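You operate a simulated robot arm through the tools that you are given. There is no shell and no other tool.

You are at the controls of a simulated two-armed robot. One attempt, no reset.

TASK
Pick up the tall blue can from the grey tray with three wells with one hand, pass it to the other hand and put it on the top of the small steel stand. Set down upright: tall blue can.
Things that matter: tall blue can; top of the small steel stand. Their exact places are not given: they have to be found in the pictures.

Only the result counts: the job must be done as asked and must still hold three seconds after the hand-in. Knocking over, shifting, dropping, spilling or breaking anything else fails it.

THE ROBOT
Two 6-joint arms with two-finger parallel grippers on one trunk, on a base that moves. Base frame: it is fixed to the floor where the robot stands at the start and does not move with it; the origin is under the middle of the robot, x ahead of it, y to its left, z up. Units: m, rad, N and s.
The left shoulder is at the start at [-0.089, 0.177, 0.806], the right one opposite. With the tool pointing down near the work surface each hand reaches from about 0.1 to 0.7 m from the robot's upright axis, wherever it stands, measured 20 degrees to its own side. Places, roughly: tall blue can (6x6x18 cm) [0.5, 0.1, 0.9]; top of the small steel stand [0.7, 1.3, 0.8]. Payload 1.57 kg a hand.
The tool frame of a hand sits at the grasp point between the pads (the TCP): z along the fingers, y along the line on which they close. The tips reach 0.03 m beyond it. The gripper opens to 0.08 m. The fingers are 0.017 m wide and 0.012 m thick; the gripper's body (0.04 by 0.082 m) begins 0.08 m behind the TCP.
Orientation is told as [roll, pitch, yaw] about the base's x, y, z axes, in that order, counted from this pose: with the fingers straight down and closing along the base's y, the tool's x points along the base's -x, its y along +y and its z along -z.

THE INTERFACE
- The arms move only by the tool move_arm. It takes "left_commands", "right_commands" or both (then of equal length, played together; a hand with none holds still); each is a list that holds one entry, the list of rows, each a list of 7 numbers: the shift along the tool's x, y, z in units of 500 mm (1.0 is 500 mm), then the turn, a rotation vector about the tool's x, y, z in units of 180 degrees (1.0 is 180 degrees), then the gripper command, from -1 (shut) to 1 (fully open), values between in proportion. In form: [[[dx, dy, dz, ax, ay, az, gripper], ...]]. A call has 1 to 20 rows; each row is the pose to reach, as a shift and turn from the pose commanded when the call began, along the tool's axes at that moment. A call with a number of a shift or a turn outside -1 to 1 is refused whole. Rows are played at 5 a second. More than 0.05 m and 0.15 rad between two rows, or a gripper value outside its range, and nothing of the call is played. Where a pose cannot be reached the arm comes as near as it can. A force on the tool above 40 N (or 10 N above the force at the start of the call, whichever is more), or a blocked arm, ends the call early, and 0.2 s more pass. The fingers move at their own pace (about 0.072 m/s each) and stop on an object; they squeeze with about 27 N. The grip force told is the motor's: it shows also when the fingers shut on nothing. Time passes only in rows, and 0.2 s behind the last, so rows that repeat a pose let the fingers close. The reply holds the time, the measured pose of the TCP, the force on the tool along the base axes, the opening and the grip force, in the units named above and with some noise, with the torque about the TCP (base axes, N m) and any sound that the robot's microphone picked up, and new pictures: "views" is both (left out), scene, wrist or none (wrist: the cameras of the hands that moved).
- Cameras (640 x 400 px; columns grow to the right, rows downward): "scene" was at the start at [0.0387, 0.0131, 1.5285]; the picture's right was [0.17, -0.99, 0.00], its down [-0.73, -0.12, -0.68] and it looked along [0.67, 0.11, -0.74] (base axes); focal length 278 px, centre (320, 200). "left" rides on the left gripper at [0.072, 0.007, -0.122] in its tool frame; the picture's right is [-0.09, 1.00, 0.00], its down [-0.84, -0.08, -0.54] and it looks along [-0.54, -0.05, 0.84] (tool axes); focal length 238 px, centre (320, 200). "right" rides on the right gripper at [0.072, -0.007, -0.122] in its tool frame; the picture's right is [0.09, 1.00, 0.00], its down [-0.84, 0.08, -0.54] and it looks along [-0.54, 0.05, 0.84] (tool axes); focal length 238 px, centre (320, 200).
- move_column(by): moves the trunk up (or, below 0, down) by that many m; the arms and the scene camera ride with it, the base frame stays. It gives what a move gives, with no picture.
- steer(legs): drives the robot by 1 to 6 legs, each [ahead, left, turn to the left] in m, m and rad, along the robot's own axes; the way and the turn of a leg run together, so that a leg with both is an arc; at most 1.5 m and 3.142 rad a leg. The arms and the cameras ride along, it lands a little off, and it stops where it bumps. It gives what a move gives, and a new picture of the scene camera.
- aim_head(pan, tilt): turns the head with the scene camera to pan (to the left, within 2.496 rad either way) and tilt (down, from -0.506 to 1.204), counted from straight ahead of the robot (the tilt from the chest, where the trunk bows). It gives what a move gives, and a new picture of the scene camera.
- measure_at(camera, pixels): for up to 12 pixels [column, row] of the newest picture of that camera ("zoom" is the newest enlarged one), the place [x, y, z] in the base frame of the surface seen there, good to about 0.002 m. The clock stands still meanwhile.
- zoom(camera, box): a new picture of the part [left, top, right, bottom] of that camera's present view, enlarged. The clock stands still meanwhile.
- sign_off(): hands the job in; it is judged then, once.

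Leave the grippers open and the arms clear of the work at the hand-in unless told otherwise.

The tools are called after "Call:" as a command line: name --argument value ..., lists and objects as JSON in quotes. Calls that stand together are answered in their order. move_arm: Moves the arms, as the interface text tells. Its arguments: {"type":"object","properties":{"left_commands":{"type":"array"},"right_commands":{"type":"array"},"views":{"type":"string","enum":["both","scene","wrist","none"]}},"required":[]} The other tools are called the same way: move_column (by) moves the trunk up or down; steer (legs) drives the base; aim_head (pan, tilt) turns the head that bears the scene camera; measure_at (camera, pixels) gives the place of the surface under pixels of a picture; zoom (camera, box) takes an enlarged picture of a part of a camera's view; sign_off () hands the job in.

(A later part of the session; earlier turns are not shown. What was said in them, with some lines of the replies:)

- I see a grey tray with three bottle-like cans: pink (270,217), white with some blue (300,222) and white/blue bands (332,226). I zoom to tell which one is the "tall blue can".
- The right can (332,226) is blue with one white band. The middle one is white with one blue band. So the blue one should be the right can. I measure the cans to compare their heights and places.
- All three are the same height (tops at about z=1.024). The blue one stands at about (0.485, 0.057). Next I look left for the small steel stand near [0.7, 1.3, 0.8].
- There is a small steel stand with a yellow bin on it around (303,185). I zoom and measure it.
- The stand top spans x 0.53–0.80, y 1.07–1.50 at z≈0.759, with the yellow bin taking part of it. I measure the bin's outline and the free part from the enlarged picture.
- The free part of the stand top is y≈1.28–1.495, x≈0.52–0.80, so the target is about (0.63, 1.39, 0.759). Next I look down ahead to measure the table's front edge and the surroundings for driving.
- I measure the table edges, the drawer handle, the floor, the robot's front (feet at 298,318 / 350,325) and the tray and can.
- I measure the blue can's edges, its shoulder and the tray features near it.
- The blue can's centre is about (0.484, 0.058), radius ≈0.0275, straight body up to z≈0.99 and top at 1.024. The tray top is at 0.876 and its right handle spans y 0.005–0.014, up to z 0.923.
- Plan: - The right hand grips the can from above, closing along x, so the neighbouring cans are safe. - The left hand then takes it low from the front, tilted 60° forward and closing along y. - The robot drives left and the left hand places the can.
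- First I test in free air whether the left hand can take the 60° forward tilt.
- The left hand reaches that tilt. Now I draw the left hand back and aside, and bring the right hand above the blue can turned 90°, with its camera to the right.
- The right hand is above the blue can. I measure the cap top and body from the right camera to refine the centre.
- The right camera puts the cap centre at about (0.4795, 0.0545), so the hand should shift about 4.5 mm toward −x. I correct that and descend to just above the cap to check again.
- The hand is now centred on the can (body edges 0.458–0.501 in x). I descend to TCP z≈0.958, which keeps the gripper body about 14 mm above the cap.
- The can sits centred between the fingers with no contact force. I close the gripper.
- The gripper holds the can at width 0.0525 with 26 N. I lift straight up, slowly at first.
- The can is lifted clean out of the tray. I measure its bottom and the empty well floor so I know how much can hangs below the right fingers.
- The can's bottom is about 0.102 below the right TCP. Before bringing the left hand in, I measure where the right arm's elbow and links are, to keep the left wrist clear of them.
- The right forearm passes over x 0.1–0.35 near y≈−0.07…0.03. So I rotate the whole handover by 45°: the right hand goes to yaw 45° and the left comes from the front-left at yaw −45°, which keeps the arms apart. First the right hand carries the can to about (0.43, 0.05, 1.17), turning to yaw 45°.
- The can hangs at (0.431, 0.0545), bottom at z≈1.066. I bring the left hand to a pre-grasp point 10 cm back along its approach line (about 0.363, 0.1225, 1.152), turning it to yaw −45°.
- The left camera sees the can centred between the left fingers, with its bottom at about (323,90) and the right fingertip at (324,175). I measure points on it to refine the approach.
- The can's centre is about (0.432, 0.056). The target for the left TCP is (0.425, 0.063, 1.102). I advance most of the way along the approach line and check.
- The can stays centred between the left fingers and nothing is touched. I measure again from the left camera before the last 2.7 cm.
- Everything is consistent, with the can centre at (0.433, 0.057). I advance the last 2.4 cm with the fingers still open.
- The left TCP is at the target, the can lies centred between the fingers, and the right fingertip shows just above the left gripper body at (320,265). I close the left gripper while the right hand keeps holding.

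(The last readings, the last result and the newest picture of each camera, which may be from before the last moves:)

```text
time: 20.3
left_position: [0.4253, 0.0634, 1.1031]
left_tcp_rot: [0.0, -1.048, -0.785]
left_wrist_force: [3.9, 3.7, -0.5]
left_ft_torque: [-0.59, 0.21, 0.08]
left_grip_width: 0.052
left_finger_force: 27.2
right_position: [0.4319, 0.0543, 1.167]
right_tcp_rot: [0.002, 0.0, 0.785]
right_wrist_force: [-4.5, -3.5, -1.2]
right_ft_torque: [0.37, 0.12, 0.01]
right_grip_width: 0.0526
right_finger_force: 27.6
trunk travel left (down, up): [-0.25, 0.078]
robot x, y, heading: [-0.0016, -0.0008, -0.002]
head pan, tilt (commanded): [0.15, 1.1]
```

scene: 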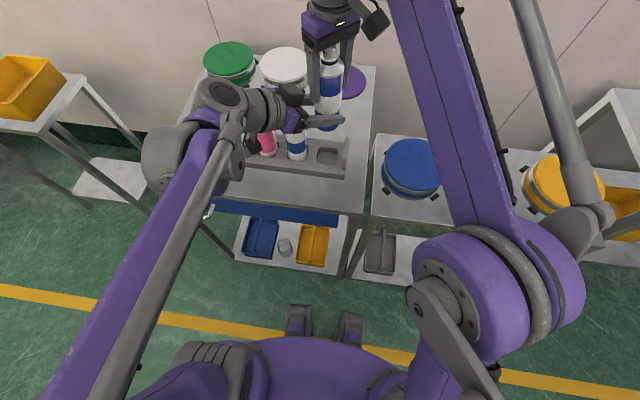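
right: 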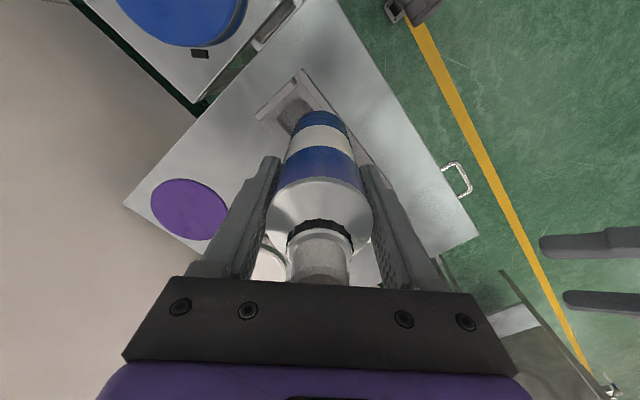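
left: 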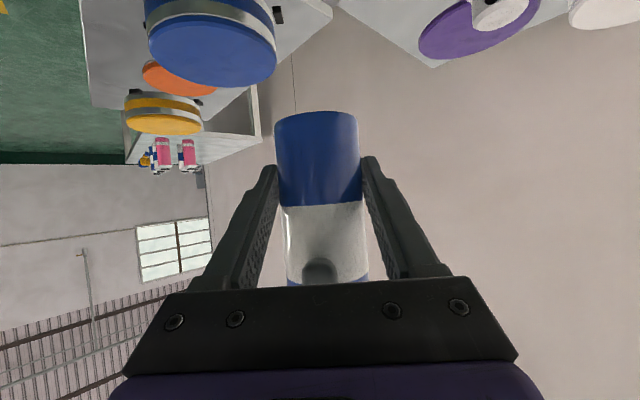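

The left hand now grips too (0.052 wide, 27 N), with small side forces between the hands. I open the right hand partly (0.07 m), holding both arms still.

Call:
move_arm --right_commands '[[[0, 0, 0, 0, 0, 0, -0.2], [0, 0, 0, 0, 0, 0, 0.2], [0, 0, 0, 0, 0, 0, 0.6], [0, 0, 0, 0, 0, 0, 0.75], [0, 0, 0, 0, 0, 0, 0.75]]]' --left_commands '[[[0, 0, 0, 0, 0, 0, -1], [0, 0, 0, 0, 0, 0, -1], [0, 0, 0, 0, 0, 0, -1], [0, 0, 0, 0, 0, 0, -1], [0, 0, 0, 0, 0, 0, -1]]]' --views "both"

```text
time: 21.5
left_position: [0.426, 0.0646, 1.1015]
left_tcp_rot: [0.001, -1.047, -0.786]
left_wrist_force: [-0.8, 0.4, -0.8]
left_ft_torque: [0.03, 0.05, 0.01]
left_grip_width: 0.0522
left_finger_force: 26.9
right_position: [0.4308, 0.0555, 1.1669]
right_tcp_rot: [-0.001, 0.0, 0.786]
right_wrist_force: [-1.2, 0.0, 1.1]
right_ft_torque: [-0.03, 0.03, 0.02]
right_grip_width: 0.0701
right_finger_force: 0.1
trunk travel left (down, up): [-0.25, 0.078]
robot x, y, heading: [0.0031, 0.001, -0.003]
head pan, tilt (commanded): [0.15, 1.1]
```

scene: 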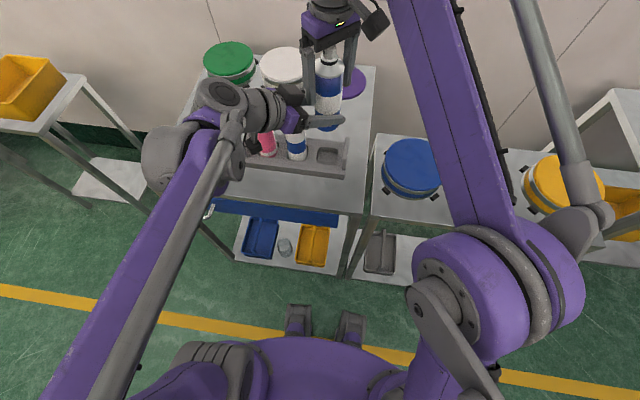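
right: 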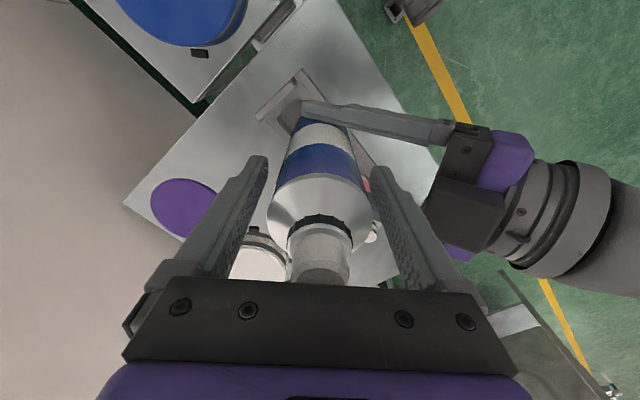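
left: 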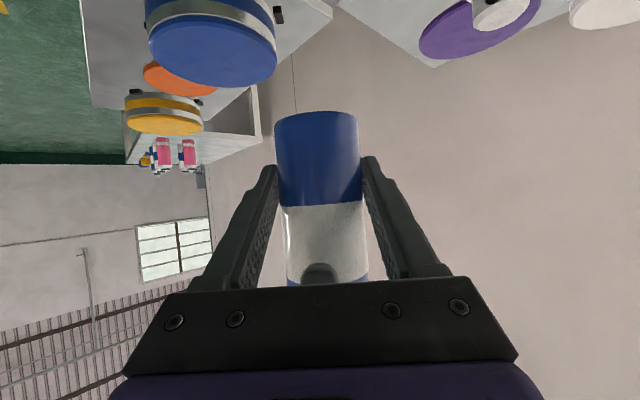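

The right hand has let go and the can stays put in the left hand. The right fingers straddle the can along the closing axis. So I raise the right hand 5 cm and then slide it out sideways along its own tool x, toward the robot's right-front, which is free.

Call:
move_arm --right_commands '[[[0, 0, -0.03, 0, 0, 0, 0.75], [0, 0, -0.065, 0, 0, 0, 0.75], [0, 0, -0.1, 0, 0, 0, 0.75], [0, 0, -0.1, 0, 0, 0, 0.75]]]' --left_commands '[[[0, 0, 0, 0, 0, 0, -1], [0, 0, 0, 0, 0, 0, -1], [0, 0, 0, 0, 0, 0, -1], [0, 0, 0, 0, 0, 0, -1]]]' --views "both"

```text
time: 22.5
left_position: [0.4249, 0.0639, 1.102]
left_tcp_rot: [0.0, -1.049, -0.786]
left_wrist_force: [0.2, -0.8, 0.4]
left_ft_torque: [0.01, 0.04, 0.01]
left_grip_width: 0.0519
left_finger_force: 27.4
right_position: [0.4289, 0.0549, 1.2165]
right_tcp_rot: [0.001, 0.001, 0.785]
right_wrist_force: [-0.1, -1.2, 0.3]
right_ft_torque: [0.04, 0.0, -0.02]
right_grip_width: 0.07
right_finger_force: 0.0
trunk travel left (down, up): [-0.25, 0.078]
robot x, y, heading: [0.0008, 0.0029, -0.003]
head pan, tilt (commanded): [0.15, 1.1]
```

scene: 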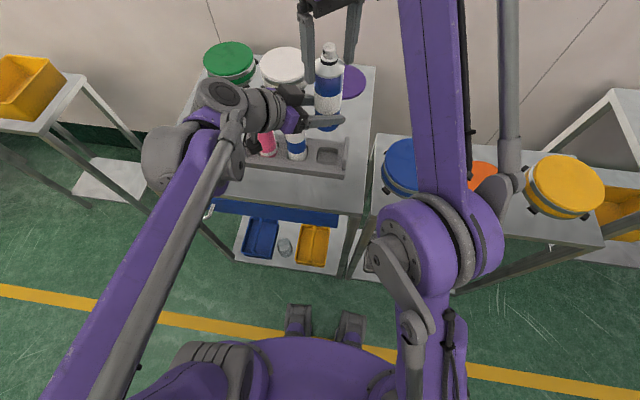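
right: 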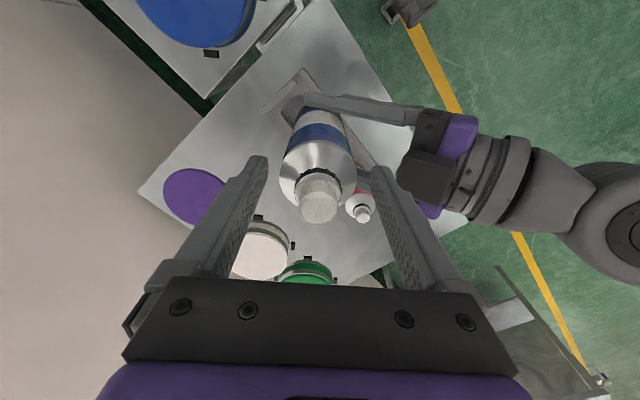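
left: 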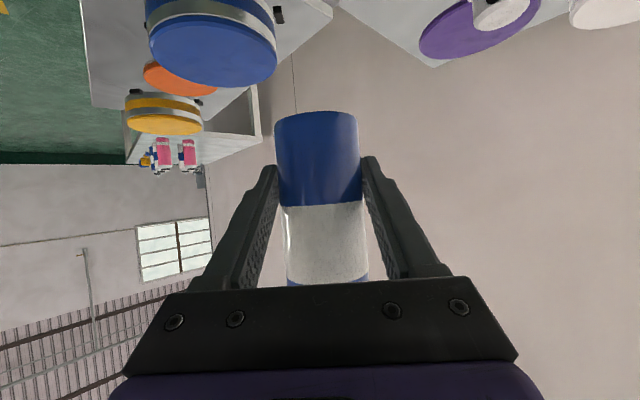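

The can stands still in the left hand and the right hand is 5 cm higher. Now I slide the right hand out sideways, then away to the right.

Call:
move_arm --right_commands '[[[0.05, 0, 0, 0, 0, 0, 0.75], [0.1, 0, 0, 0, 0, 0, 0.75], [0.15, 0, 0, 0, 0, 0, 0.75], [0.2, 0, 0, 0, 0, 0, 0.75], [0.26, -0.06, 0, 0, 0, 0, 0.75], [0.32, -0.12, 0, 0, 0, 0, 0.75], [0.38, -0.18, 0, 0, 0, 0, 1], [0.42, -0.24, 0, 0, 0, 0, 1], [0.42, -0.24, 0, 0, 0, 0, 1]]]' --left_commands '[[[0, 0, 0, 0, 0, 0, -1], [0, 0, 0, 0, 0, 0, -1], [0, 0, 0, 0, 0, 0, -1], [0, 0, 0, 0, 0, 0, -1], [0, 0, 0, 0, 0, 0, -1], [0, 0, 0, 0, 0, 0, -1], [0, 0, 0, 0, 0, 0, -1], [0, 0, 0, 0, 0, 0, -1], [0, 0, 0, 0, 0, 0, -1]]]' --views "both"

```text
time: 24.5
left_position: [0.4252, 0.0652, 1.1019]
left_tcp_rot: [0.001, -1.048, -0.785]
left_wrist_force: [-0.2, -0.4, 0.4]
left_ft_torque: [0.02, 0.03, -0.01]
left_grip_width: 0.052
left_finger_force: 26.8
right_position: [0.3653, -0.178, 1.216]
right_tcp_rot: [0.0, 0.0, 0.786]
right_wrist_force: [0.3, -0.9, 0.0]
right_ft_torque: [-0.03, 0.01, 0.0]
right_grip_width: 0.0799
right_finger_force: 0.2
trunk travel left (down, up): [-0.25, 0.078]
robot x, y, heading: [-0.002, 0.0002, 0.002]
head pan, tilt (commanded): [0.15, 1.1]
```

scene: 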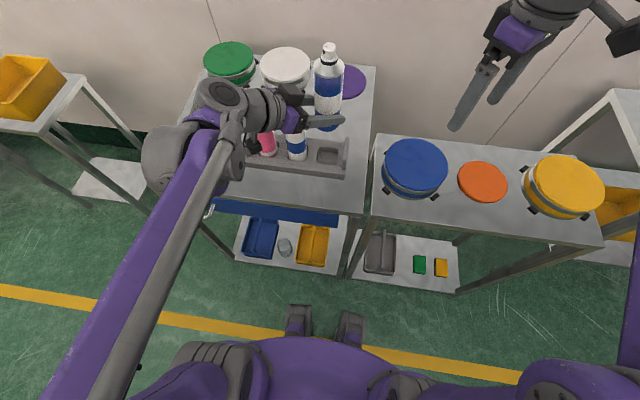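
right: 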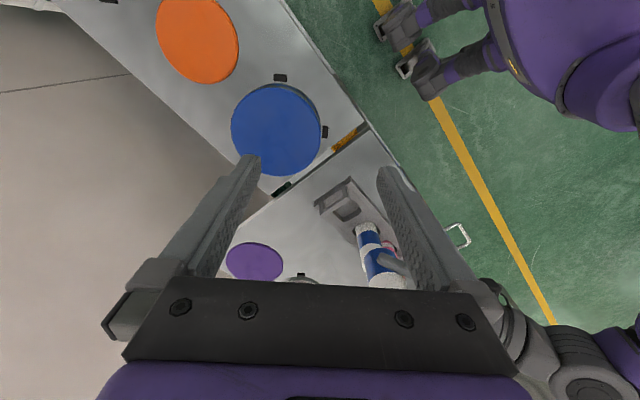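
left: 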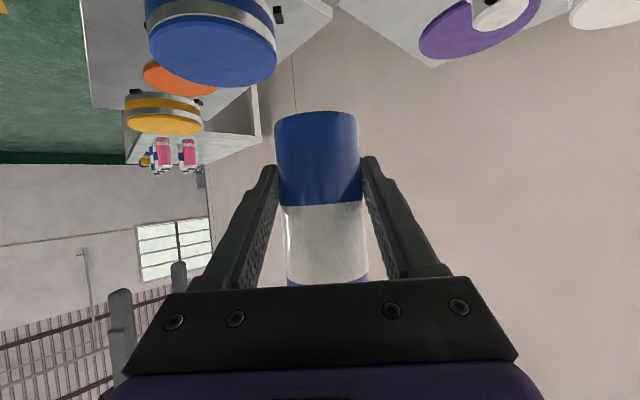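

The right hand is clear and the can is firmly in the left hand. Before driving, I look left again to measure the room beside the stand.

Call:
aim_head --pan 1.25 --tilt 0.6

```text
time: 25.9
left_position: [0.425, 0.0632, 1.1023]
left_tcp_rot: [0.0, -1.046, -0.785]
left_wrist_force: [-1.0, 0.0, 0.3]
left_ft_torque: [0.01, 0.05, 0.0]
left_grip_width: 0.0518
left_finger_force: 27.2
right_position: [0.3669, -0.1765, 1.2158]
right_tcp_rot: [-0.001, -0.001, 0.785]
right_wrist_force: [0.2, 0.1, -0.3]
right_ft_torque: [-0.01, -0.01, 0.0]
right_grip_width: 0.08
right_finger_force: 0.2
trunk travel left (down, up): [-0.25, 0.078]
robot x, y, heading: [0.0023, 0.0014, 0.004]
head pan, tilt (commanded): [1.25, 0.6]
```

scene: 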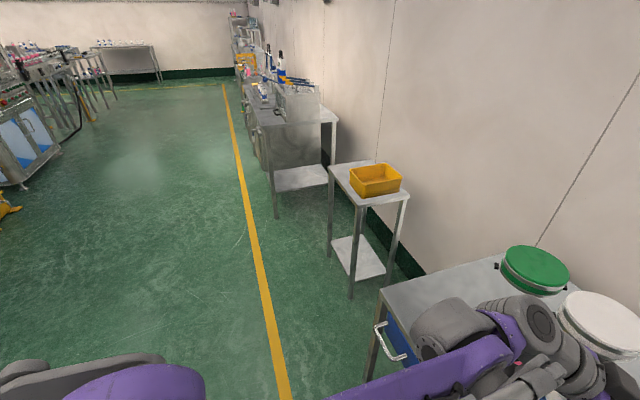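

The floor to the left is open. I measure the next table's nearest corners and legs, the stand's legs and the floor line.

Call:
measure_at --camera "scene" --pixels '[[265, 126], [335, 121], [276, 215], [350, 296], [330, 170], [363, 206], [407, 195], [250, 250], [400, 352], [365, 370], [300, 95], [352, 280]]'

Call:
zoom --camera "scene" --box '[310, 140, 430, 220]'

```text
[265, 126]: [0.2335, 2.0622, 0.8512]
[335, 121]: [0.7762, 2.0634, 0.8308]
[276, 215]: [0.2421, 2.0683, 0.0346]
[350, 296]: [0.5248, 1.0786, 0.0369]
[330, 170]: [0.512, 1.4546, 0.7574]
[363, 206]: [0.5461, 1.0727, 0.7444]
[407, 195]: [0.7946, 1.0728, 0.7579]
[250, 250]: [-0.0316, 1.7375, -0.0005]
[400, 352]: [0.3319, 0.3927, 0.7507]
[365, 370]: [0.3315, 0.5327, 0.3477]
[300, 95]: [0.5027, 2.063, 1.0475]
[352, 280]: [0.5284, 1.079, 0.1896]
```

```text
5.00 times, centred on (370, 180) of scene
```

zoom: 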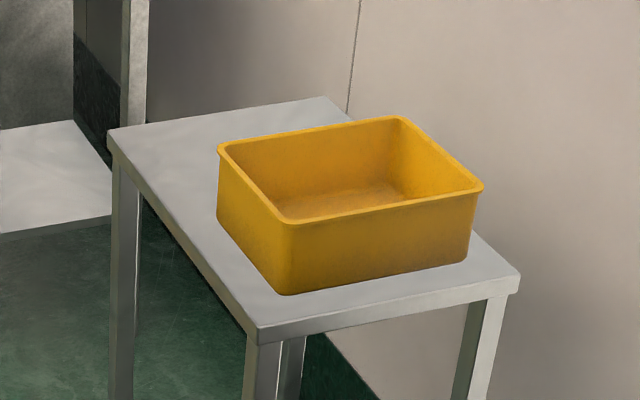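

The next table begins only at y≈2.06, so there's room. I raise the trunk 7 cm so the can and left hand pass well above the other cans.

Call:
move_column --by 0.07

```text
time: 26.9
left_position: [0.4236, 0.0646, 1.1727]
left_tcp_rot: [0.0, -1.046, -0.786]
left_wrist_force: [0.1, -0.1, -2.4]
left_ft_torque: [0.05, 0.01, 0.01]
left_grip_width: 0.052
left_finger_force: 27.1
right_position: [0.3663, -0.179, 1.2865]
right_tcp_rot: [0.0, 0.001, 0.786]
right_wrist_force: [-0.4, -0.1, -0.4]
right_ft_torque: [-0.01, -0.01, 0.01]
right_grip_width: 0.0801
right_finger_force: 0.0
trunk travel left (down, up): [-0.32, 0.008]
robot x, y, heading: [-0.0002, -0.0004, -0.0]
head pan, tilt (commanded): [1.25, 0.6]
```

The left wrist now shows the can's weight (−2.4 N). I check that the other cans and tray are undisturbed before driving.

Call:
aim_head --pan 0.3 --tilt 0.95

```text
time: 28.2
left_position: [0.4246, 0.0637, 1.1723]
left_tcp_rot: [0.0, -1.047, -0.787]
left_wrist_force: [-1.0, 0.2, -2.9]
left_ft_torque: [-0.01, 0.04, 0.03]
left_grip_width: 0.0519
left_finger_force: 27.2
right_position: [0.3661, -0.1782, 1.2883]
right_tcp_rot: [-0.001, -0.001, 0.785]
right_wrist_force: [-0.1, -0.4, 0.0]
right_ft_torque: [0.02, 0.02, 0.0]
right_grip_width: 0.0802
right_finger_force: 0.1
trunk travel left (down, up): [-0.32, 0.008]
robot x, y, heading: [-0.0033, 0.0022, -0.002]
head pan, tilt (commanded): [0.3, 0.949]
```

scene: 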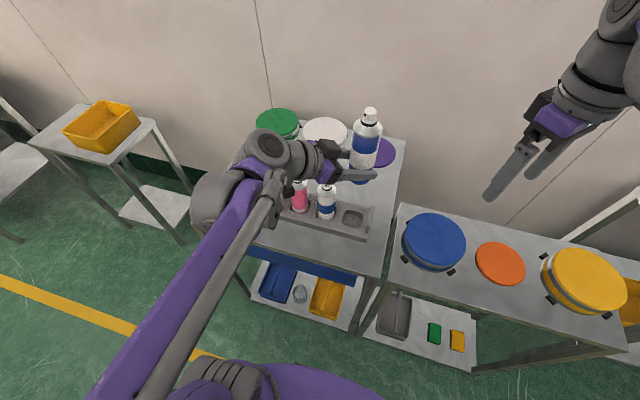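

The pink and white cans and the tray are undisturbed. I drive: 6 cm back for clearance, then 1.24 m to the left.

Call:
steer --legs '[[-0.06, 0, 0], [0, 1.24, 0]]'

```text
time: 39.7
left_position: [0.3805, 1.2749, 1.1724]
left_tcp_rot: [0.0, -1.047, -0.808]
left_wrist_force: [0.3, -0.6, -3.0]
left_ft_torque: [0.04, 0.03, 0.01]
left_grip_width: 0.0522
left_finger_force: 27.4
right_position: [0.316, 1.0353, 1.287]
right_tcp_rot: [0.0, -0.001, 0.762]
right_wrist_force: [-0.5, 0.8, 0.0]
right_ft_torque: [-0.01, -0.03, 0.03]
right_grip_width: 0.0799
right_finger_force: 0.0
trunk travel left (down, up): [-0.32, 0.008]
robot x, y, heading: [-0.0445, 1.2207, -0.025]
head pan, tilt (commanded): [0.3, 0.949]
```

scene: 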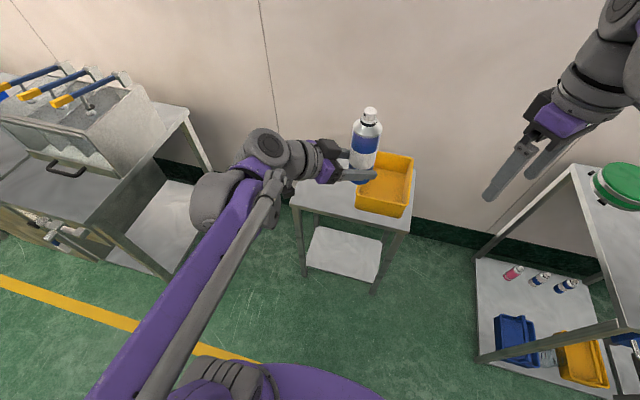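

The robot is now at (−0.044, 1.221), in front of the stand. I drive ahead 0.185 and left 0.06 and undo the small heading error; the base front stays short of the stand's front edge at x≈0.515.

Call:
steer --legs '[[0.185, 0.06, 0.025]]'

Call:
aim_head --pan 0.25 --tilt 1.0

```text
time: 41.3
left_position: [0.5656, 1.3423, 1.1721]
left_tcp_rot: [-0.001, -1.047, -0.784]
left_wrist_force: [0.4, 0.2, -3.7]
left_ft_torque: [0.0, 0.01, -0.01]
left_grip_width: 0.0521
left_finger_force: 27.1
right_position: [0.5058, 1.0994, 1.2864]
right_tcp_rot: [0.001, 0.0, 0.786]
right_wrist_force: [-0.3, -0.1, 0.1]
right_ft_torque: [0.02, 0.0, -0.01]
right_grip_width: 0.0801
right_finger_force: 0.1
trunk travel left (down, up): [-0.32, 0.008]
robot x, y, heading: [0.1419, 1.2776, -0.0]
head pan, tilt (commanded): [0.3, 0.949]
```

scene: 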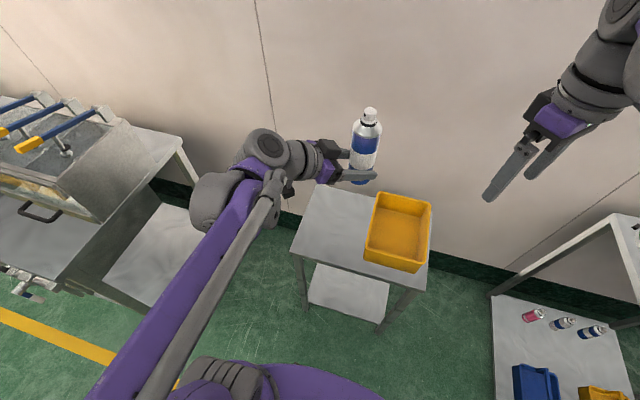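

```text
time: 41.9
left_position: [0.5662, 1.3426, 1.1726]
left_tcp_rot: [-0.001, -1.048, -0.783]
left_wrist_force: [0.0, 0.1, -2.2]
left_ft_torque: [0.02, 0.0, -0.02]
left_grip_width: 0.0519
left_finger_force: 26.3
right_position: [0.5084, 1.0994, 1.287]
right_tcp_rot: [0.001, 0.001, 0.786]
right_wrist_force: [0.0, 0.0, 0.4]
right_ft_torque: [-0.02, 0.01, 0.02]
right_grip_width: 0.0799
right_finger_force: 0.1
trunk travel left (down, up): [-0.32, 0.008]
robot x, y, heading: [0.1404, 1.2802, 0.002]
head pan, tilt (commanded): [0.25, 1.0]
```

scene: 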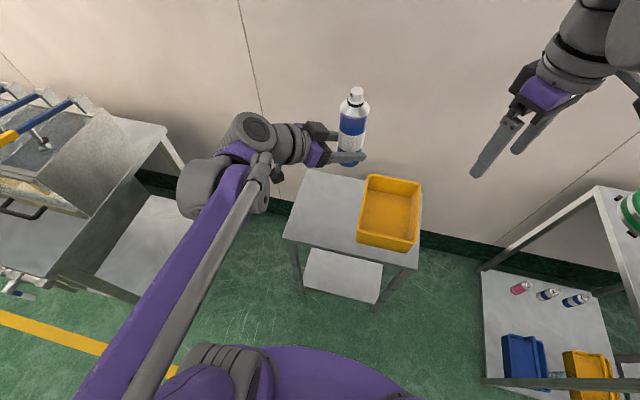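

Both the stand's free area (left part around 320,215) and the can are in view. I re-measure the stand top, bin edge and the can from here.

Call:
measure_at --camera "scene" --pixels '[[287, 236], [312, 172], [325, 215], [345, 200], [340, 240], [366, 176], [357, 245], [356, 91], [354, 125], [352, 162], [310, 225], [305, 200]]'

Call:
zoom --camera "scene" --box '[230, 70, 440, 290]'

```text
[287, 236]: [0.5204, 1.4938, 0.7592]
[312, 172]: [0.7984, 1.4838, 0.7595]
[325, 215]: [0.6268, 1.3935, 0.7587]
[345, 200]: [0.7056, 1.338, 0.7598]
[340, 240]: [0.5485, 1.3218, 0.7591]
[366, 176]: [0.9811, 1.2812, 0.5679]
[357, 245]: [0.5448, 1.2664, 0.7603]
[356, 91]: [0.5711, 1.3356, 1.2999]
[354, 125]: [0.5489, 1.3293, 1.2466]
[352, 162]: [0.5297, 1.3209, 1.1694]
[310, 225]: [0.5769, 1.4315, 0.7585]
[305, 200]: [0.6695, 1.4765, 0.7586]
```

```text
1.82 times, centred on (335, 180) of scene
```

zoom: 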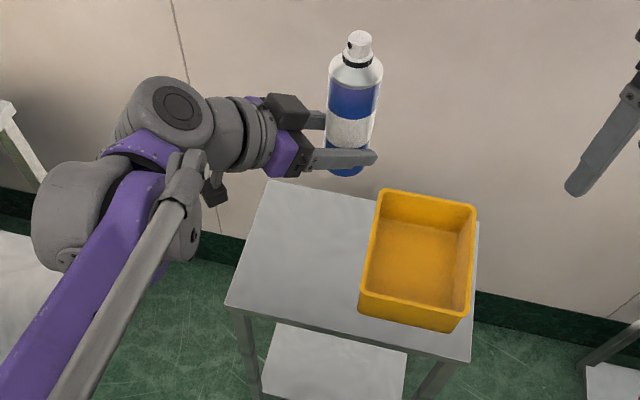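

The stand top is confirmed: z≈0.759, front edge x≈0.515, free y 1.275–1.495. At the low grip the left wrist camera would hang near the stand's front-left corner. So I turn the hand to yaw −15°, which puts the camera in front of the stand, and bring the can over (0.61, 1.385).

Call:
move_arm --left_commands '[[[0.0013, 0.0186, -0.0023, -0.02406, 0, -0.01389, -1], [0.0026, 0.0373, -0.0045, -0.04811, 0, -0.02778, -1], [0.0039, 0.0559, -0.0068, -0.07217, 0, -0.04167, -1], [0.0052, 0.0745, -0.009, -0.09622, 0, -0.05555, -1], [0.0065, 0.0932, -0.0113, -0.12028, 0, -0.06944, -1], [0.0078, 0.1118, -0.0135, -0.14433, 0, -0.08333, -1], [0.0078, 0.1118, -0.0135, -0.14433, 0, -0.08333, -1]]]' --views "both"

```text
time: 43.5
left_position: [0.5994, 1.3867, 1.1712]
left_tcp_rot: [0.001, -1.048, -0.26]
left_wrist_force: [-0.3, 0.0, -2.1]
left_ft_torque: [-0.02, 0.02, -0.02]
left_grip_width: 0.0517
left_finger_force: 27.0
right_position: [0.5087, 1.0994, 1.2872]
right_tcp_rot: [-0.001, -0.001, 0.785]
right_wrist_force: [-1.1, -0.3, 0.5]
right_ft_torque: [0.0, -0.03, -0.04]
right_grip_width: 0.0799
right_finger_force: 0.0
trunk travel left (down, up): [-0.32, 0.008]
robot x, y, heading: [0.1442, 1.2755, -0.004]
head pan, tilt (commanded): [0.25, 1.0]
```

scene: 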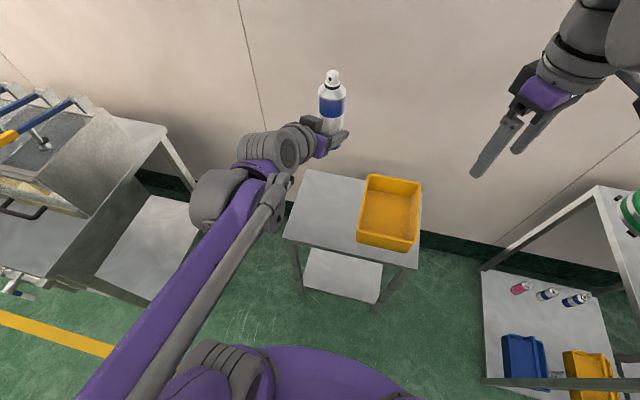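
left: 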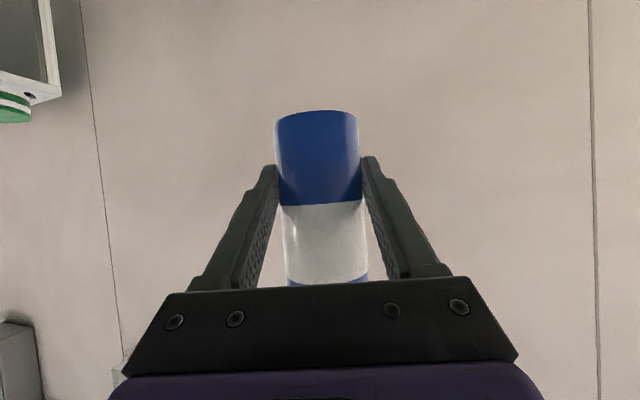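

The hand and can are over the target. I check the can's uprightness with points along its body from the left camera and the cap from the scene camera.

Call:
measure_at --camera "left" --pixels '[[317, 113], [318, 130], [319, 160], [321, 190], [323, 220], [325, 250], [326, 275]]'

Call:
zoom --camera "scene" --box '[270, 50, 400, 160]'

Call:
measure_at --camera "scene" --pixels '[[333, 74], [332, 90], [332, 100], [331, 110], [331, 122], [330, 146]]'

```text
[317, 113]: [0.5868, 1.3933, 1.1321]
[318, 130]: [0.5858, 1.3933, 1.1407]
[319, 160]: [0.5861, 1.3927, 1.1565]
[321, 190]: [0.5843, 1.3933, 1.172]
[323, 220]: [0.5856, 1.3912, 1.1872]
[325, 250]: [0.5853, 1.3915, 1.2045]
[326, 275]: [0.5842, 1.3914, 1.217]
```

```text
3.64 times, centred on (335, 105) of scene
```

zoom: 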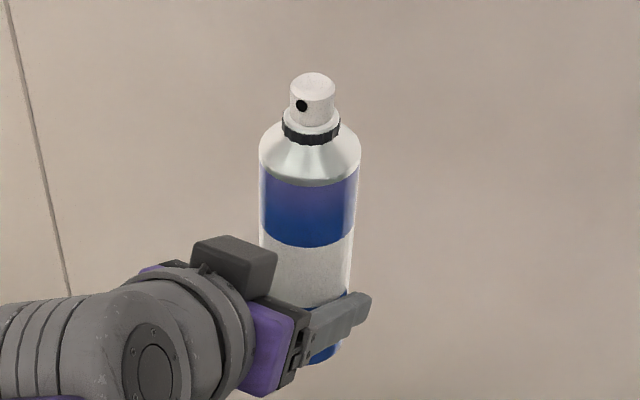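

```text
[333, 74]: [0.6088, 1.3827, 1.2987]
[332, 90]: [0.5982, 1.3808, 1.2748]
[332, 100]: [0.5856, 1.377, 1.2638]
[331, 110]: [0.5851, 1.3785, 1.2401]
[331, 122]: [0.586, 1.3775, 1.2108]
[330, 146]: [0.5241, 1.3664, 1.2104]
```

The can is vertical within a couple of mm over its length, bottom at about 0.04 below the left TCP. I lower the trunk 0.25 m, which brings the can bottom to about 12 cm above the stand.

Call:
move_column --by -0.25

Call:
aim_head --pan 0.25 --tilt 0.9

```text
time: 46.1
left_position: [0.5991, 1.3871, 0.9219]
left_tcp_rot: [0.0, -1.046, -0.263]
left_wrist_force: [0.0, -1.0, -3.1]
left_ft_torque: [0.02, 0.0, -0.01]
left_grip_width: 0.0521
left_finger_force: 26.6
right_position: [0.5076, 1.0992, 1.0371]
right_tcp_rot: [0.001, 0.0, 0.784]
right_wrist_force: [0.0, 0.6, -0.3]
right_ft_torque: [-0.01, -0.03, -0.02]
right_grip_width: 0.0799
right_finger_force: 0.1
trunk travel left (down, up): [-0.07, 0.258]
robot x, y, heading: [0.1408, 1.2784, 0.005]
head pan, tilt (commanded): [0.25, 1.0]
```

```text
time: 46.7
left_position: [0.6009, 1.3867, 0.9224]
left_tcp_rot: [0.0, -1.047, -0.262]
left_wrist_force: [1.0, -0.1, -2.5]
left_ft_torque: [-0.01, 0.0, 0.0]
left_grip_width: 0.0521
left_finger_force: 27.7
right_position: [0.5063, 1.0991, 1.038]
right_tcp_rot: [0.0, 0.0, 0.786]
right_wrist_force: [0.4, 0.2, -0.4]
right_ft_torque: [-0.01, 0.03, -0.02]
right_grip_width: 0.0801
right_finger_force: 0.1
trunk travel left (down, up): [-0.07, 0.258]
robot x, y, heading: [0.143, 1.2792, 0.001]
head pan, tilt (commanded): [0.25, 0.901]
```

scene: 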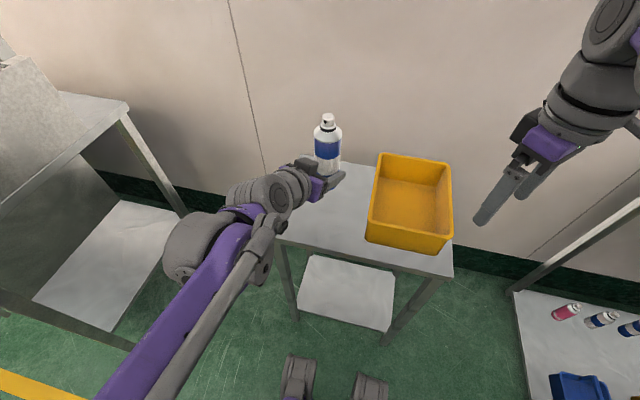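

The can is over the free part of the stand. I lower the arm straight down 10 cm, leaving about 2 cm of air beneath the can, and check.

Call:
move_arm --left_commands '[[[0.0346, 0, 0.02, 0, 0, 0, -1], [0.0693, 0, 0.04, 0, 0, 0, -1], [0.1039, 0, 0.06, 0, 0, 0, -1], [0.1386, 0, 0.08, 0, 0, 0, -1], [0.1732, 0, 0.1, 0, 0, 0, -1], [0.1732, 0, 0.1, 0, 0, 0, -1]]]' --views "both"

```text
time: 48.1
left_position: [0.6002, 1.3865, 0.8218]
left_tcp_rot: [0.0, -1.047, -0.261]
left_wrist_force: [-0.6, -0.6, -2.7]
left_ft_torque: [-0.01, 0.02, -0.03]
left_grip_width: 0.0521
left_finger_force: 27.1
right_position: [0.5079, 1.0982, 1.0379]
right_tcp_rot: [0.0, 0.001, 0.787]
right_wrist_force: [-1.0, 0.5, -0.3]
right_ft_torque: [0.01, -0.04, -0.01]
right_grip_width: 0.0796
right_finger_force: 0.0
trunk travel left (down, up): [-0.07, 0.258]
robot x, y, heading: [0.1393, 1.2792, -0.002]
head pan, tilt (commanded): [0.25, 0.901]
```

scene: 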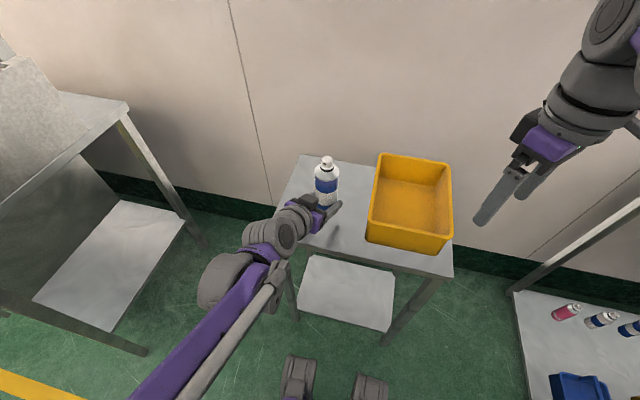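
left: 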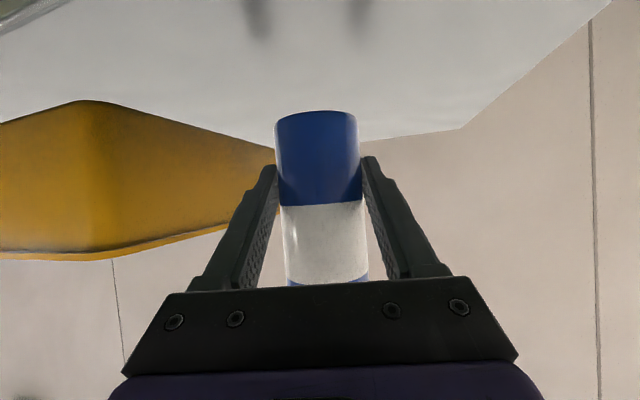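

I measure the can's bottom edge and cap and the stand surface to get the remaining gap.

Call:
measure_at --camera "left" --pixels '[[317, 112], [317, 114], [317, 120], [318, 150], [323, 230], [300, 60], [420, 90]]'

Call:
measure_at --camera "scene" --pixels '[[327, 160], [326, 175], [326, 188], [345, 230], [370, 175], [345, 180], [290, 210]]'

Call:
zoom --camera "scene" --box '[250, 130, 420, 270]'

```text
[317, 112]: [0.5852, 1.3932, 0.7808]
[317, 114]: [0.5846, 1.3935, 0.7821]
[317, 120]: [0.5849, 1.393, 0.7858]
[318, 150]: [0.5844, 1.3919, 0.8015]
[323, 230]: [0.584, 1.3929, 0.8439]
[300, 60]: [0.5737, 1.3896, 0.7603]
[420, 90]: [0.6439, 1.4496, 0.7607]
```

```text
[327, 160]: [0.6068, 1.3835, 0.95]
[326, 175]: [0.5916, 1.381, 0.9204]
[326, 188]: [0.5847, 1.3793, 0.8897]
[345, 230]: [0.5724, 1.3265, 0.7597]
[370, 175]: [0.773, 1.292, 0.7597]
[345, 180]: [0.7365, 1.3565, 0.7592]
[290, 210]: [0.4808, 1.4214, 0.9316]
```

```text
2.86 times, centred on (335, 200) of scene
```

zoom: 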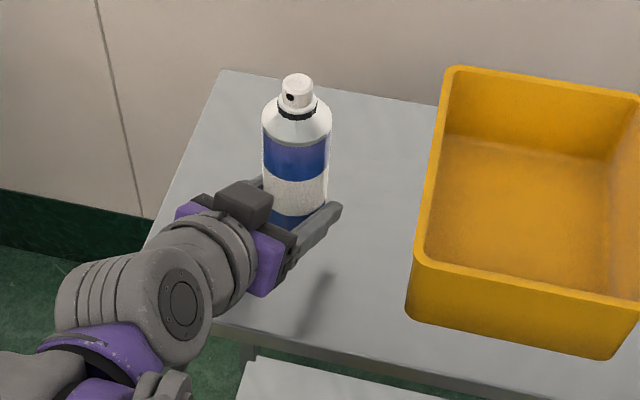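

There's about 2 cm of gap left (bottom ≈0.780, stand ≈0.760). I lower 1.8 cm slowly.

Call:
move_arm --left_commands '[[[0.0104, 0, 0.006, 0, 0, 0, -1], [0.0208, 0, 0.012, 0, 0, 0, -1], [0.0277, 0, 0.016, 0, 0, 0, -1], [0.0312, 0, 0.018, 0, 0, 0, -1], [0.0312, 0, 0.018, 0, 0, 0, -1]]]' --views "wrist"

```text
time: 49.3
left_position: [0.5987, 1.3861, 0.8045]
left_tcp_rot: [0.001, -1.048, -0.261]
left_wrist_force: [0.2, 0.0, -2.0]
left_ft_torque: [0.03, 0.01, 0.01]
left_grip_width: 0.0521
left_finger_force: 26.6
right_position: [0.5076, 1.0996, 1.0376]
right_tcp_rot: [0.0, -0.001, 0.784]
right_wrist_force: [1.1, 0.3, 0.3]
right_ft_torque: [0.04, 0.02, 0.0]
right_grip_width: 0.08
right_finger_force: 0.1
trunk travel left (down, up): [-0.07, 0.258]
robot x, y, heading: [0.1423, 1.2769, -0.001]
head pan, tilt (commanded): [0.25, 0.901]
```

left: 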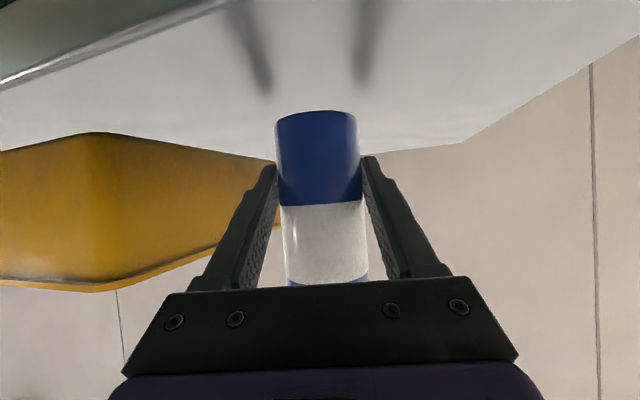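

It still hangs free (about −2 N). I step down another 1.5 mm and watch the force.

Call:
move_arm --left_commands '[[[0.0013, 0, 0.00075, 0, 0, 0, -1], [0.0026, 0, 0.0015, 0, 0, 0, -1], [0.0026, 0, 0.0015, 0, 0, 0, -1]]]' --views "wrist"

```text
time: 50.1
left_position: [0.5996, 1.3865, 0.8039]
left_tcp_rot: [0.0, -1.049, -0.262]
left_wrist_force: [0.4, 0.4, -1.9]
left_ft_torque: [-0.03, 0.03, 0.0]
left_grip_width: 0.0521
left_finger_force: 27.3
right_position: [0.5094, 1.1001, 1.0364]
right_tcp_rot: [0.001, 0.0, 0.785]
right_wrist_force: [0.2, 0.5, -0.3]
right_ft_torque: [0.02, 0.03, -0.04]
right_grip_width: 0.0799
right_finger_force: 0.0
trunk travel left (down, up): [-0.07, 0.258]
robot x, y, heading: [0.1426, 1.2816, 0.002]
head pan, tilt (commanded): [0.25, 0.901]
```

left: 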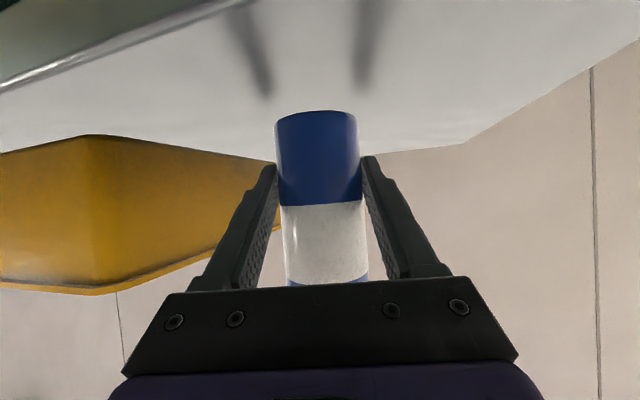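

Still free. I go another 2 mm.

Call:
move_arm --left_commands '[[[0.0017, 0, 0.001, 0, 0, 0, -1], [0.0035, 0, 0.002, 0, 0, 0, -1], [0.0035, 0, 0.002, 0, 0, 0, -1]]]' --views "none"

Call:
measure_at --camera "left" --pixels '[[317, 112], [317, 116], [250, 120], [380, 120]]'

```text
time: 50.9
left_position: [0.5994, 1.3858, 0.8014]
left_tcp_rot: [0.001, -1.049, -0.262]
left_wrist_force: [1.4, -1.7, 11.2]
left_ft_torque: [-0.28, -0.16, 0.01]
left_grip_width: 0.052
left_finger_force: 27.2
right_position: [0.5065, 1.0996, 1.0377]
right_tcp_rot: [0.0, -0.001, 0.786]
right_wrist_force: [0.5, -0.1, -0.4]
right_ft_torque: [-0.02, -0.02, -0.02]
right_grip_width: 0.0799
right_finger_force: 0.0
trunk travel left (down, up): [-0.07, 0.258]
robot x, y, heading: [0.1388, 1.2796, 0.002]
head pan, tilt (commanded): [0.25, 0.901]
```

```text
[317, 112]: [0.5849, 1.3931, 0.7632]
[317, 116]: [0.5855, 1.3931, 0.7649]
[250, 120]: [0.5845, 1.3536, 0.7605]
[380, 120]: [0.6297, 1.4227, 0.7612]
```

The can has touched down (+11 N). I ease up about 0.8 mm to relieve the push.

Call:
move_arm --left_commands '[[[-0.0014, 0, -0.0008, 0, 0, 0, -1], [-0.0014, 0, -0.0008, 0, 0, 0, -1]]]' --views "both"

```text
time: 51.5
left_position: [0.5998, 1.3873, 0.8009]
left_tcp_rot: [0.0, -1.045, -0.263]
left_wrist_force: [2.1, 0.3, 1.9]
left_ft_torque: [-0.05, -0.2, 0.0]
left_grip_width: 0.0521
left_finger_force: 27.2
right_position: [0.5073, 1.0999, 1.0365]
right_tcp_rot: [0.0, -0.002, 0.785]
right_wrist_force: [-0.1, -0.3, -0.2]
right_ft_torque: [0.01, -0.02, -0.01]
right_grip_width: 0.08
right_finger_force: 0.0
trunk travel left (down, up): [-0.07, 0.258]
robot x, y, heading: [0.1413, 1.2758, -0.003]
head pan, tilt (commanded): [0.25, 0.901]
```

scene: 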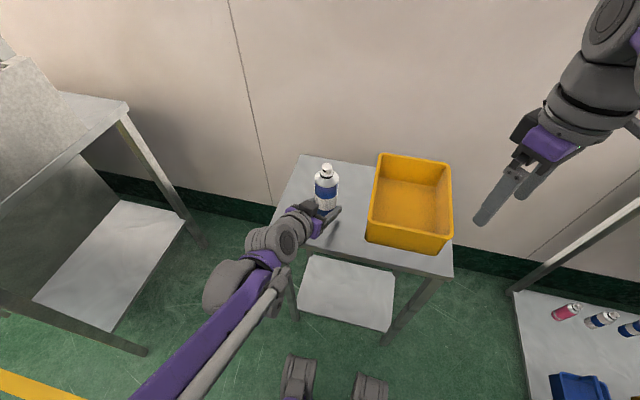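
left: 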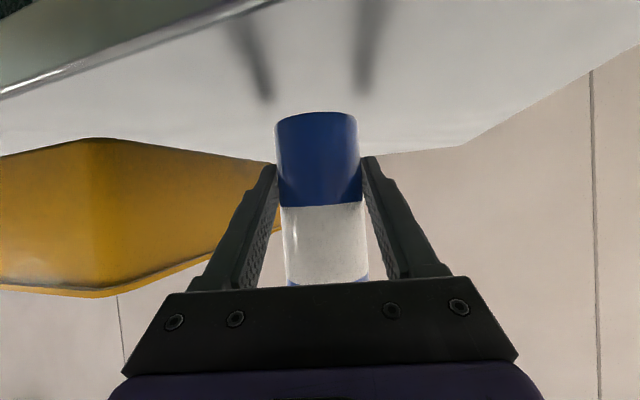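

The can rests on the stand with a light push. I open the left fingers gradually, holding the arm still.

Call:
move_arm --left_commands '[[[0, 0, 0, 0, 0, 0, 0.2], [0, 0, 0, 0, 0, 0, 0.4], [0, 0, 0, 0, 0, 0, 0.6], [0, 0, 0, 0, 0, 0, 0.8], [0, 0, 0, 0, 0, 0, 1], [0, 0, 0, 0, 0, 0, 1]]]' --views "both"

```text
time: 52.9
left_position: [0.6006, 1.3873, 0.8014]
left_tcp_rot: [-0.001, -1.047, -0.26]
left_wrist_force: [0.8, -0.3, -0.7]
left_ft_torque: [0.0, 0.03, 0.0]
left_grip_width: 0.08
left_finger_force: 0.0
right_position: [0.5074, 1.0996, 1.0376]
right_tcp_rot: [0.001, -0.002, 0.784]
right_wrist_force: [-0.5, 0.7, 0.2]
right_ft_torque: [-0.01, -0.03, 0.01]
right_grip_width: 0.0802
right_finger_force: 0.1
trunk travel left (down, up): [-0.07, 0.258]
robot x, y, heading: [0.1421, 1.278, -0.004]
head pan, tilt (commanded): [0.25, 0.901]
```

scene: 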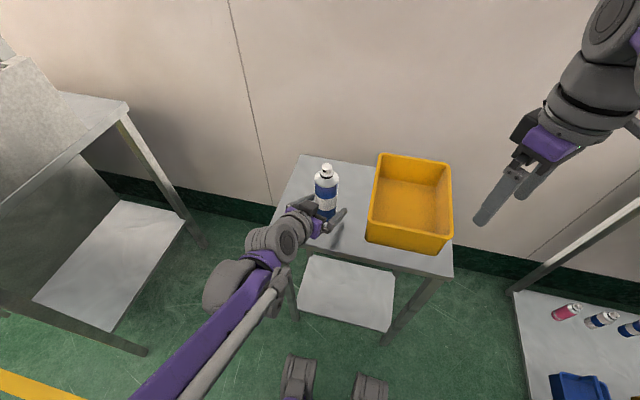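
left: 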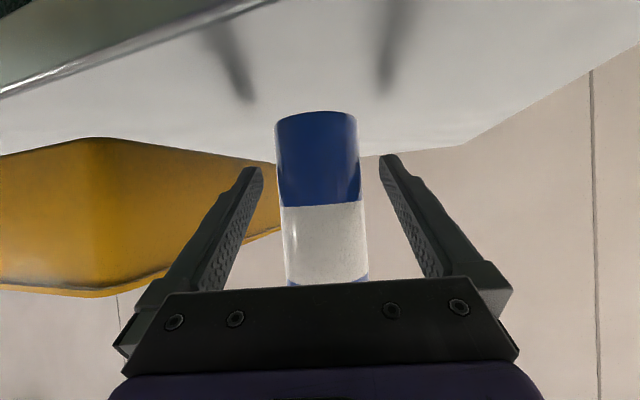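

The can stands free between the open fingers. I draw the left hand straight back along its fingers (back and up) by 16 cm.

Call:
move_arm --left_commands '[[[0, 0, -0.02, 0, 0, 0, 1], [0, 0, -0.05, 0, 0, 0, 1], [0, 0, -0.09, 0, 0, 0, 1], [0, 0, -0.14, 0, 0, 0, 1], [0, 0, -0.19, 0, 0, 0, 1], [0, 0, -0.24, 0, 0, 0, 1], [0, 0, -0.29, 0, 0, 0, 1], [0, 0, -0.32, 0, 0, 0, 1], [0, 0, -0.32, 0, 0, 0, 1]]]' --views "both"

```text
time: 54.9
left_position: [0.4665, 1.4231, 0.8823]
left_tcp_rot: [-0.003, -1.048, -0.263]
left_wrist_force: [-0.4, -0.2, -0.7]
left_ft_torque: [-0.02, -0.02, 0.01]
left_grip_width: 0.0801
left_finger_force: 0.0
right_position: [0.5083, 1.099, 1.0385]
right_tcp_rot: [0.001, -0.002, 0.786]
right_wrist_force: [-0.1, 0.4, -0.2]
right_ft_torque: [0.03, -0.03, 0.01]
right_grip_width: 0.08
right_finger_force: 0.1
trunk travel left (down, up): [-0.07, 0.258]
robot x, y, heading: [0.1426, 1.2802, 0.0]
head pan, tilt (commanded): [0.25, 0.901]
```

scene: 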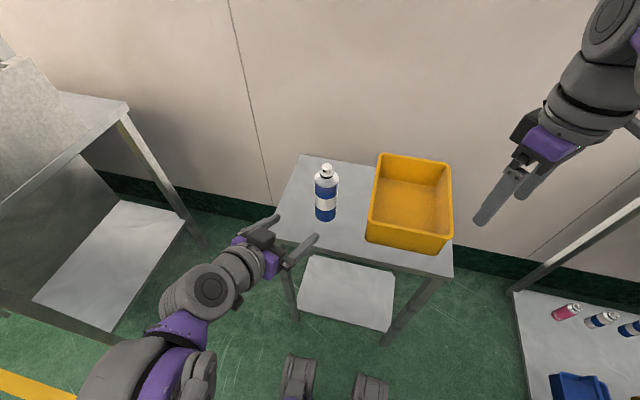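
left: 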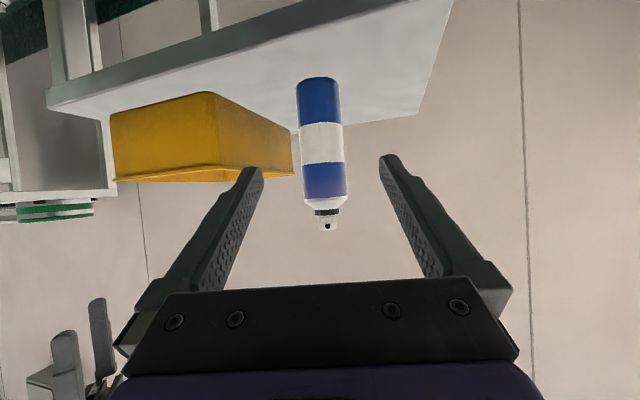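

The can stands upright on the stand. I back the base 0.25 m so both arms are clear of the work.

Call:
steer --legs '[[-0.25, 0, 0]]'

Call:
zoom --camera "scene" --box '[250, 60, 470, 240]'

```text
time: 56.8
left_position: [0.2116, 1.4243, 0.8819]
left_tcp_rot: [0.0, -1.047, -0.26]
left_wrist_force: [-0.2, 0.9, -0.3]
left_ft_torque: [0.02, 0.04, -0.01]
left_grip_width: 0.0799
left_finger_force: 0.0
right_position: [0.2532, 1.1003, 1.0379]
right_tcp_rot: [-0.002, 0.001, 0.788]
right_wrist_force: [-0.5, 0.0, -0.7]
right_ft_torque: [0.0, -0.01, 0.03]
right_grip_width: 0.08
right_finger_force: 0.0
trunk travel left (down, up): [-0.07, 0.258]
robot x, y, heading: [-0.1107, 1.2785, 0.001]
head pan, tilt (commanded): [0.25, 0.901]
```

scene: 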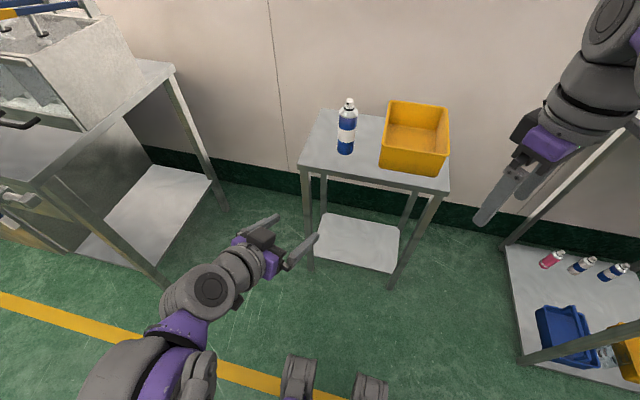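

```text
2.22 times, centred on (360, 150) of scene
```

zoom: 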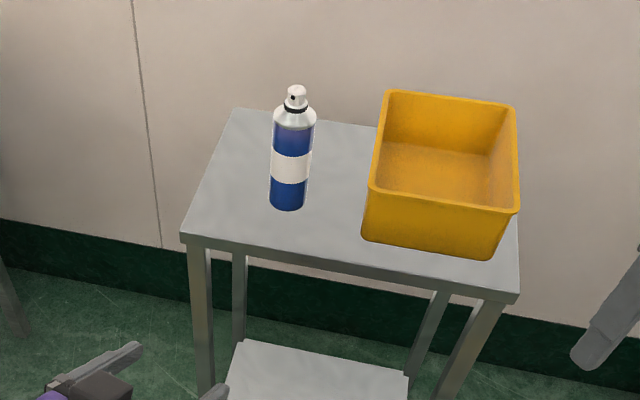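

The can stands upright on the stand's free part, beside the bin. I verify its position and uprightness, then glance back at the tray and the other cans.

Call:
measure_at --camera "zoom" --pixels '[[296, 90], [293, 140], [290, 170], [288, 205], [320, 215], [250, 180], [365, 235]]'

Call:
aim_head --pan -0.9 --tilt 0.6

```text
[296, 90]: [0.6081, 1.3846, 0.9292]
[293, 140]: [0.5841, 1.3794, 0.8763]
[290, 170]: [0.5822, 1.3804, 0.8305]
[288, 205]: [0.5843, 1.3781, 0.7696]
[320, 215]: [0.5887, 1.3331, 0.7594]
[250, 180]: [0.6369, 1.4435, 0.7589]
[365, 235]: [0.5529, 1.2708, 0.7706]
```

```text
time: 58.1
left_position: [0.2118, 1.4245, 0.882]
left_tcp_rot: [0.0, -1.048, -0.26]
left_wrist_force: [0.0, 0.7, -0.2]
left_ft_torque: [0.02, -0.02, -0.01]
left_grip_width: 0.08
left_finger_force: 0.0
right_position: [0.2549, 1.1001, 1.0373]
right_tcp_rot: [0.0, 0.001, 0.785]
right_wrist_force: [-0.4, -0.3, 0.3]
right_ft_torque: [0.01, -0.06, 0.0]
right_grip_width: 0.0798
right_finger_force: 0.1
trunk travel left (down, up): [-0.07, 0.258]
robot x, y, heading: [-0.1134, 1.2797, 0.001]
head pan, tilt (commanded): [-0.901, 0.6]
```

scene: 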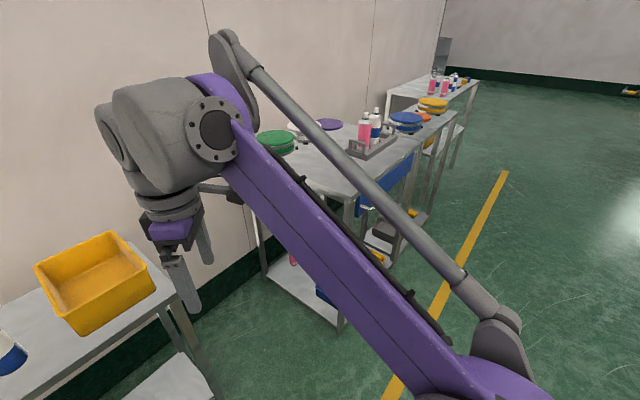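

The tray still holds the pink and white cans, upright. The blue can stands on the stand at about (0.61, 1.385), top at 0.929, vertical. Both grippers are open and clear. I hand the job in.

Call:
sign_off

```text
The job is handed in.
```

The tall blue can now stands upright on the small steel stand, beside the yellow bin. The job is handed in, but I haven't seen the judge's result.

- **Pick and pass:** the right hand lifted the can from the tray. It passed the can in the air to the left hand, which set it down.
- **Final check:** the can is at about (0.61, 1.385). Its body measured straight up and down, and it sits about 9 cm in from the front edge of the stand.
- **Everything else:** the pink and white cans are still upright in the tray, and the bin was not touched. Both grippers are open, and the base is backed off about 25 cm.

I took the can that is mostly blue with one white band, not the white one with a blue band next to it. All three cans in the tray were the same height, so colour decided it.
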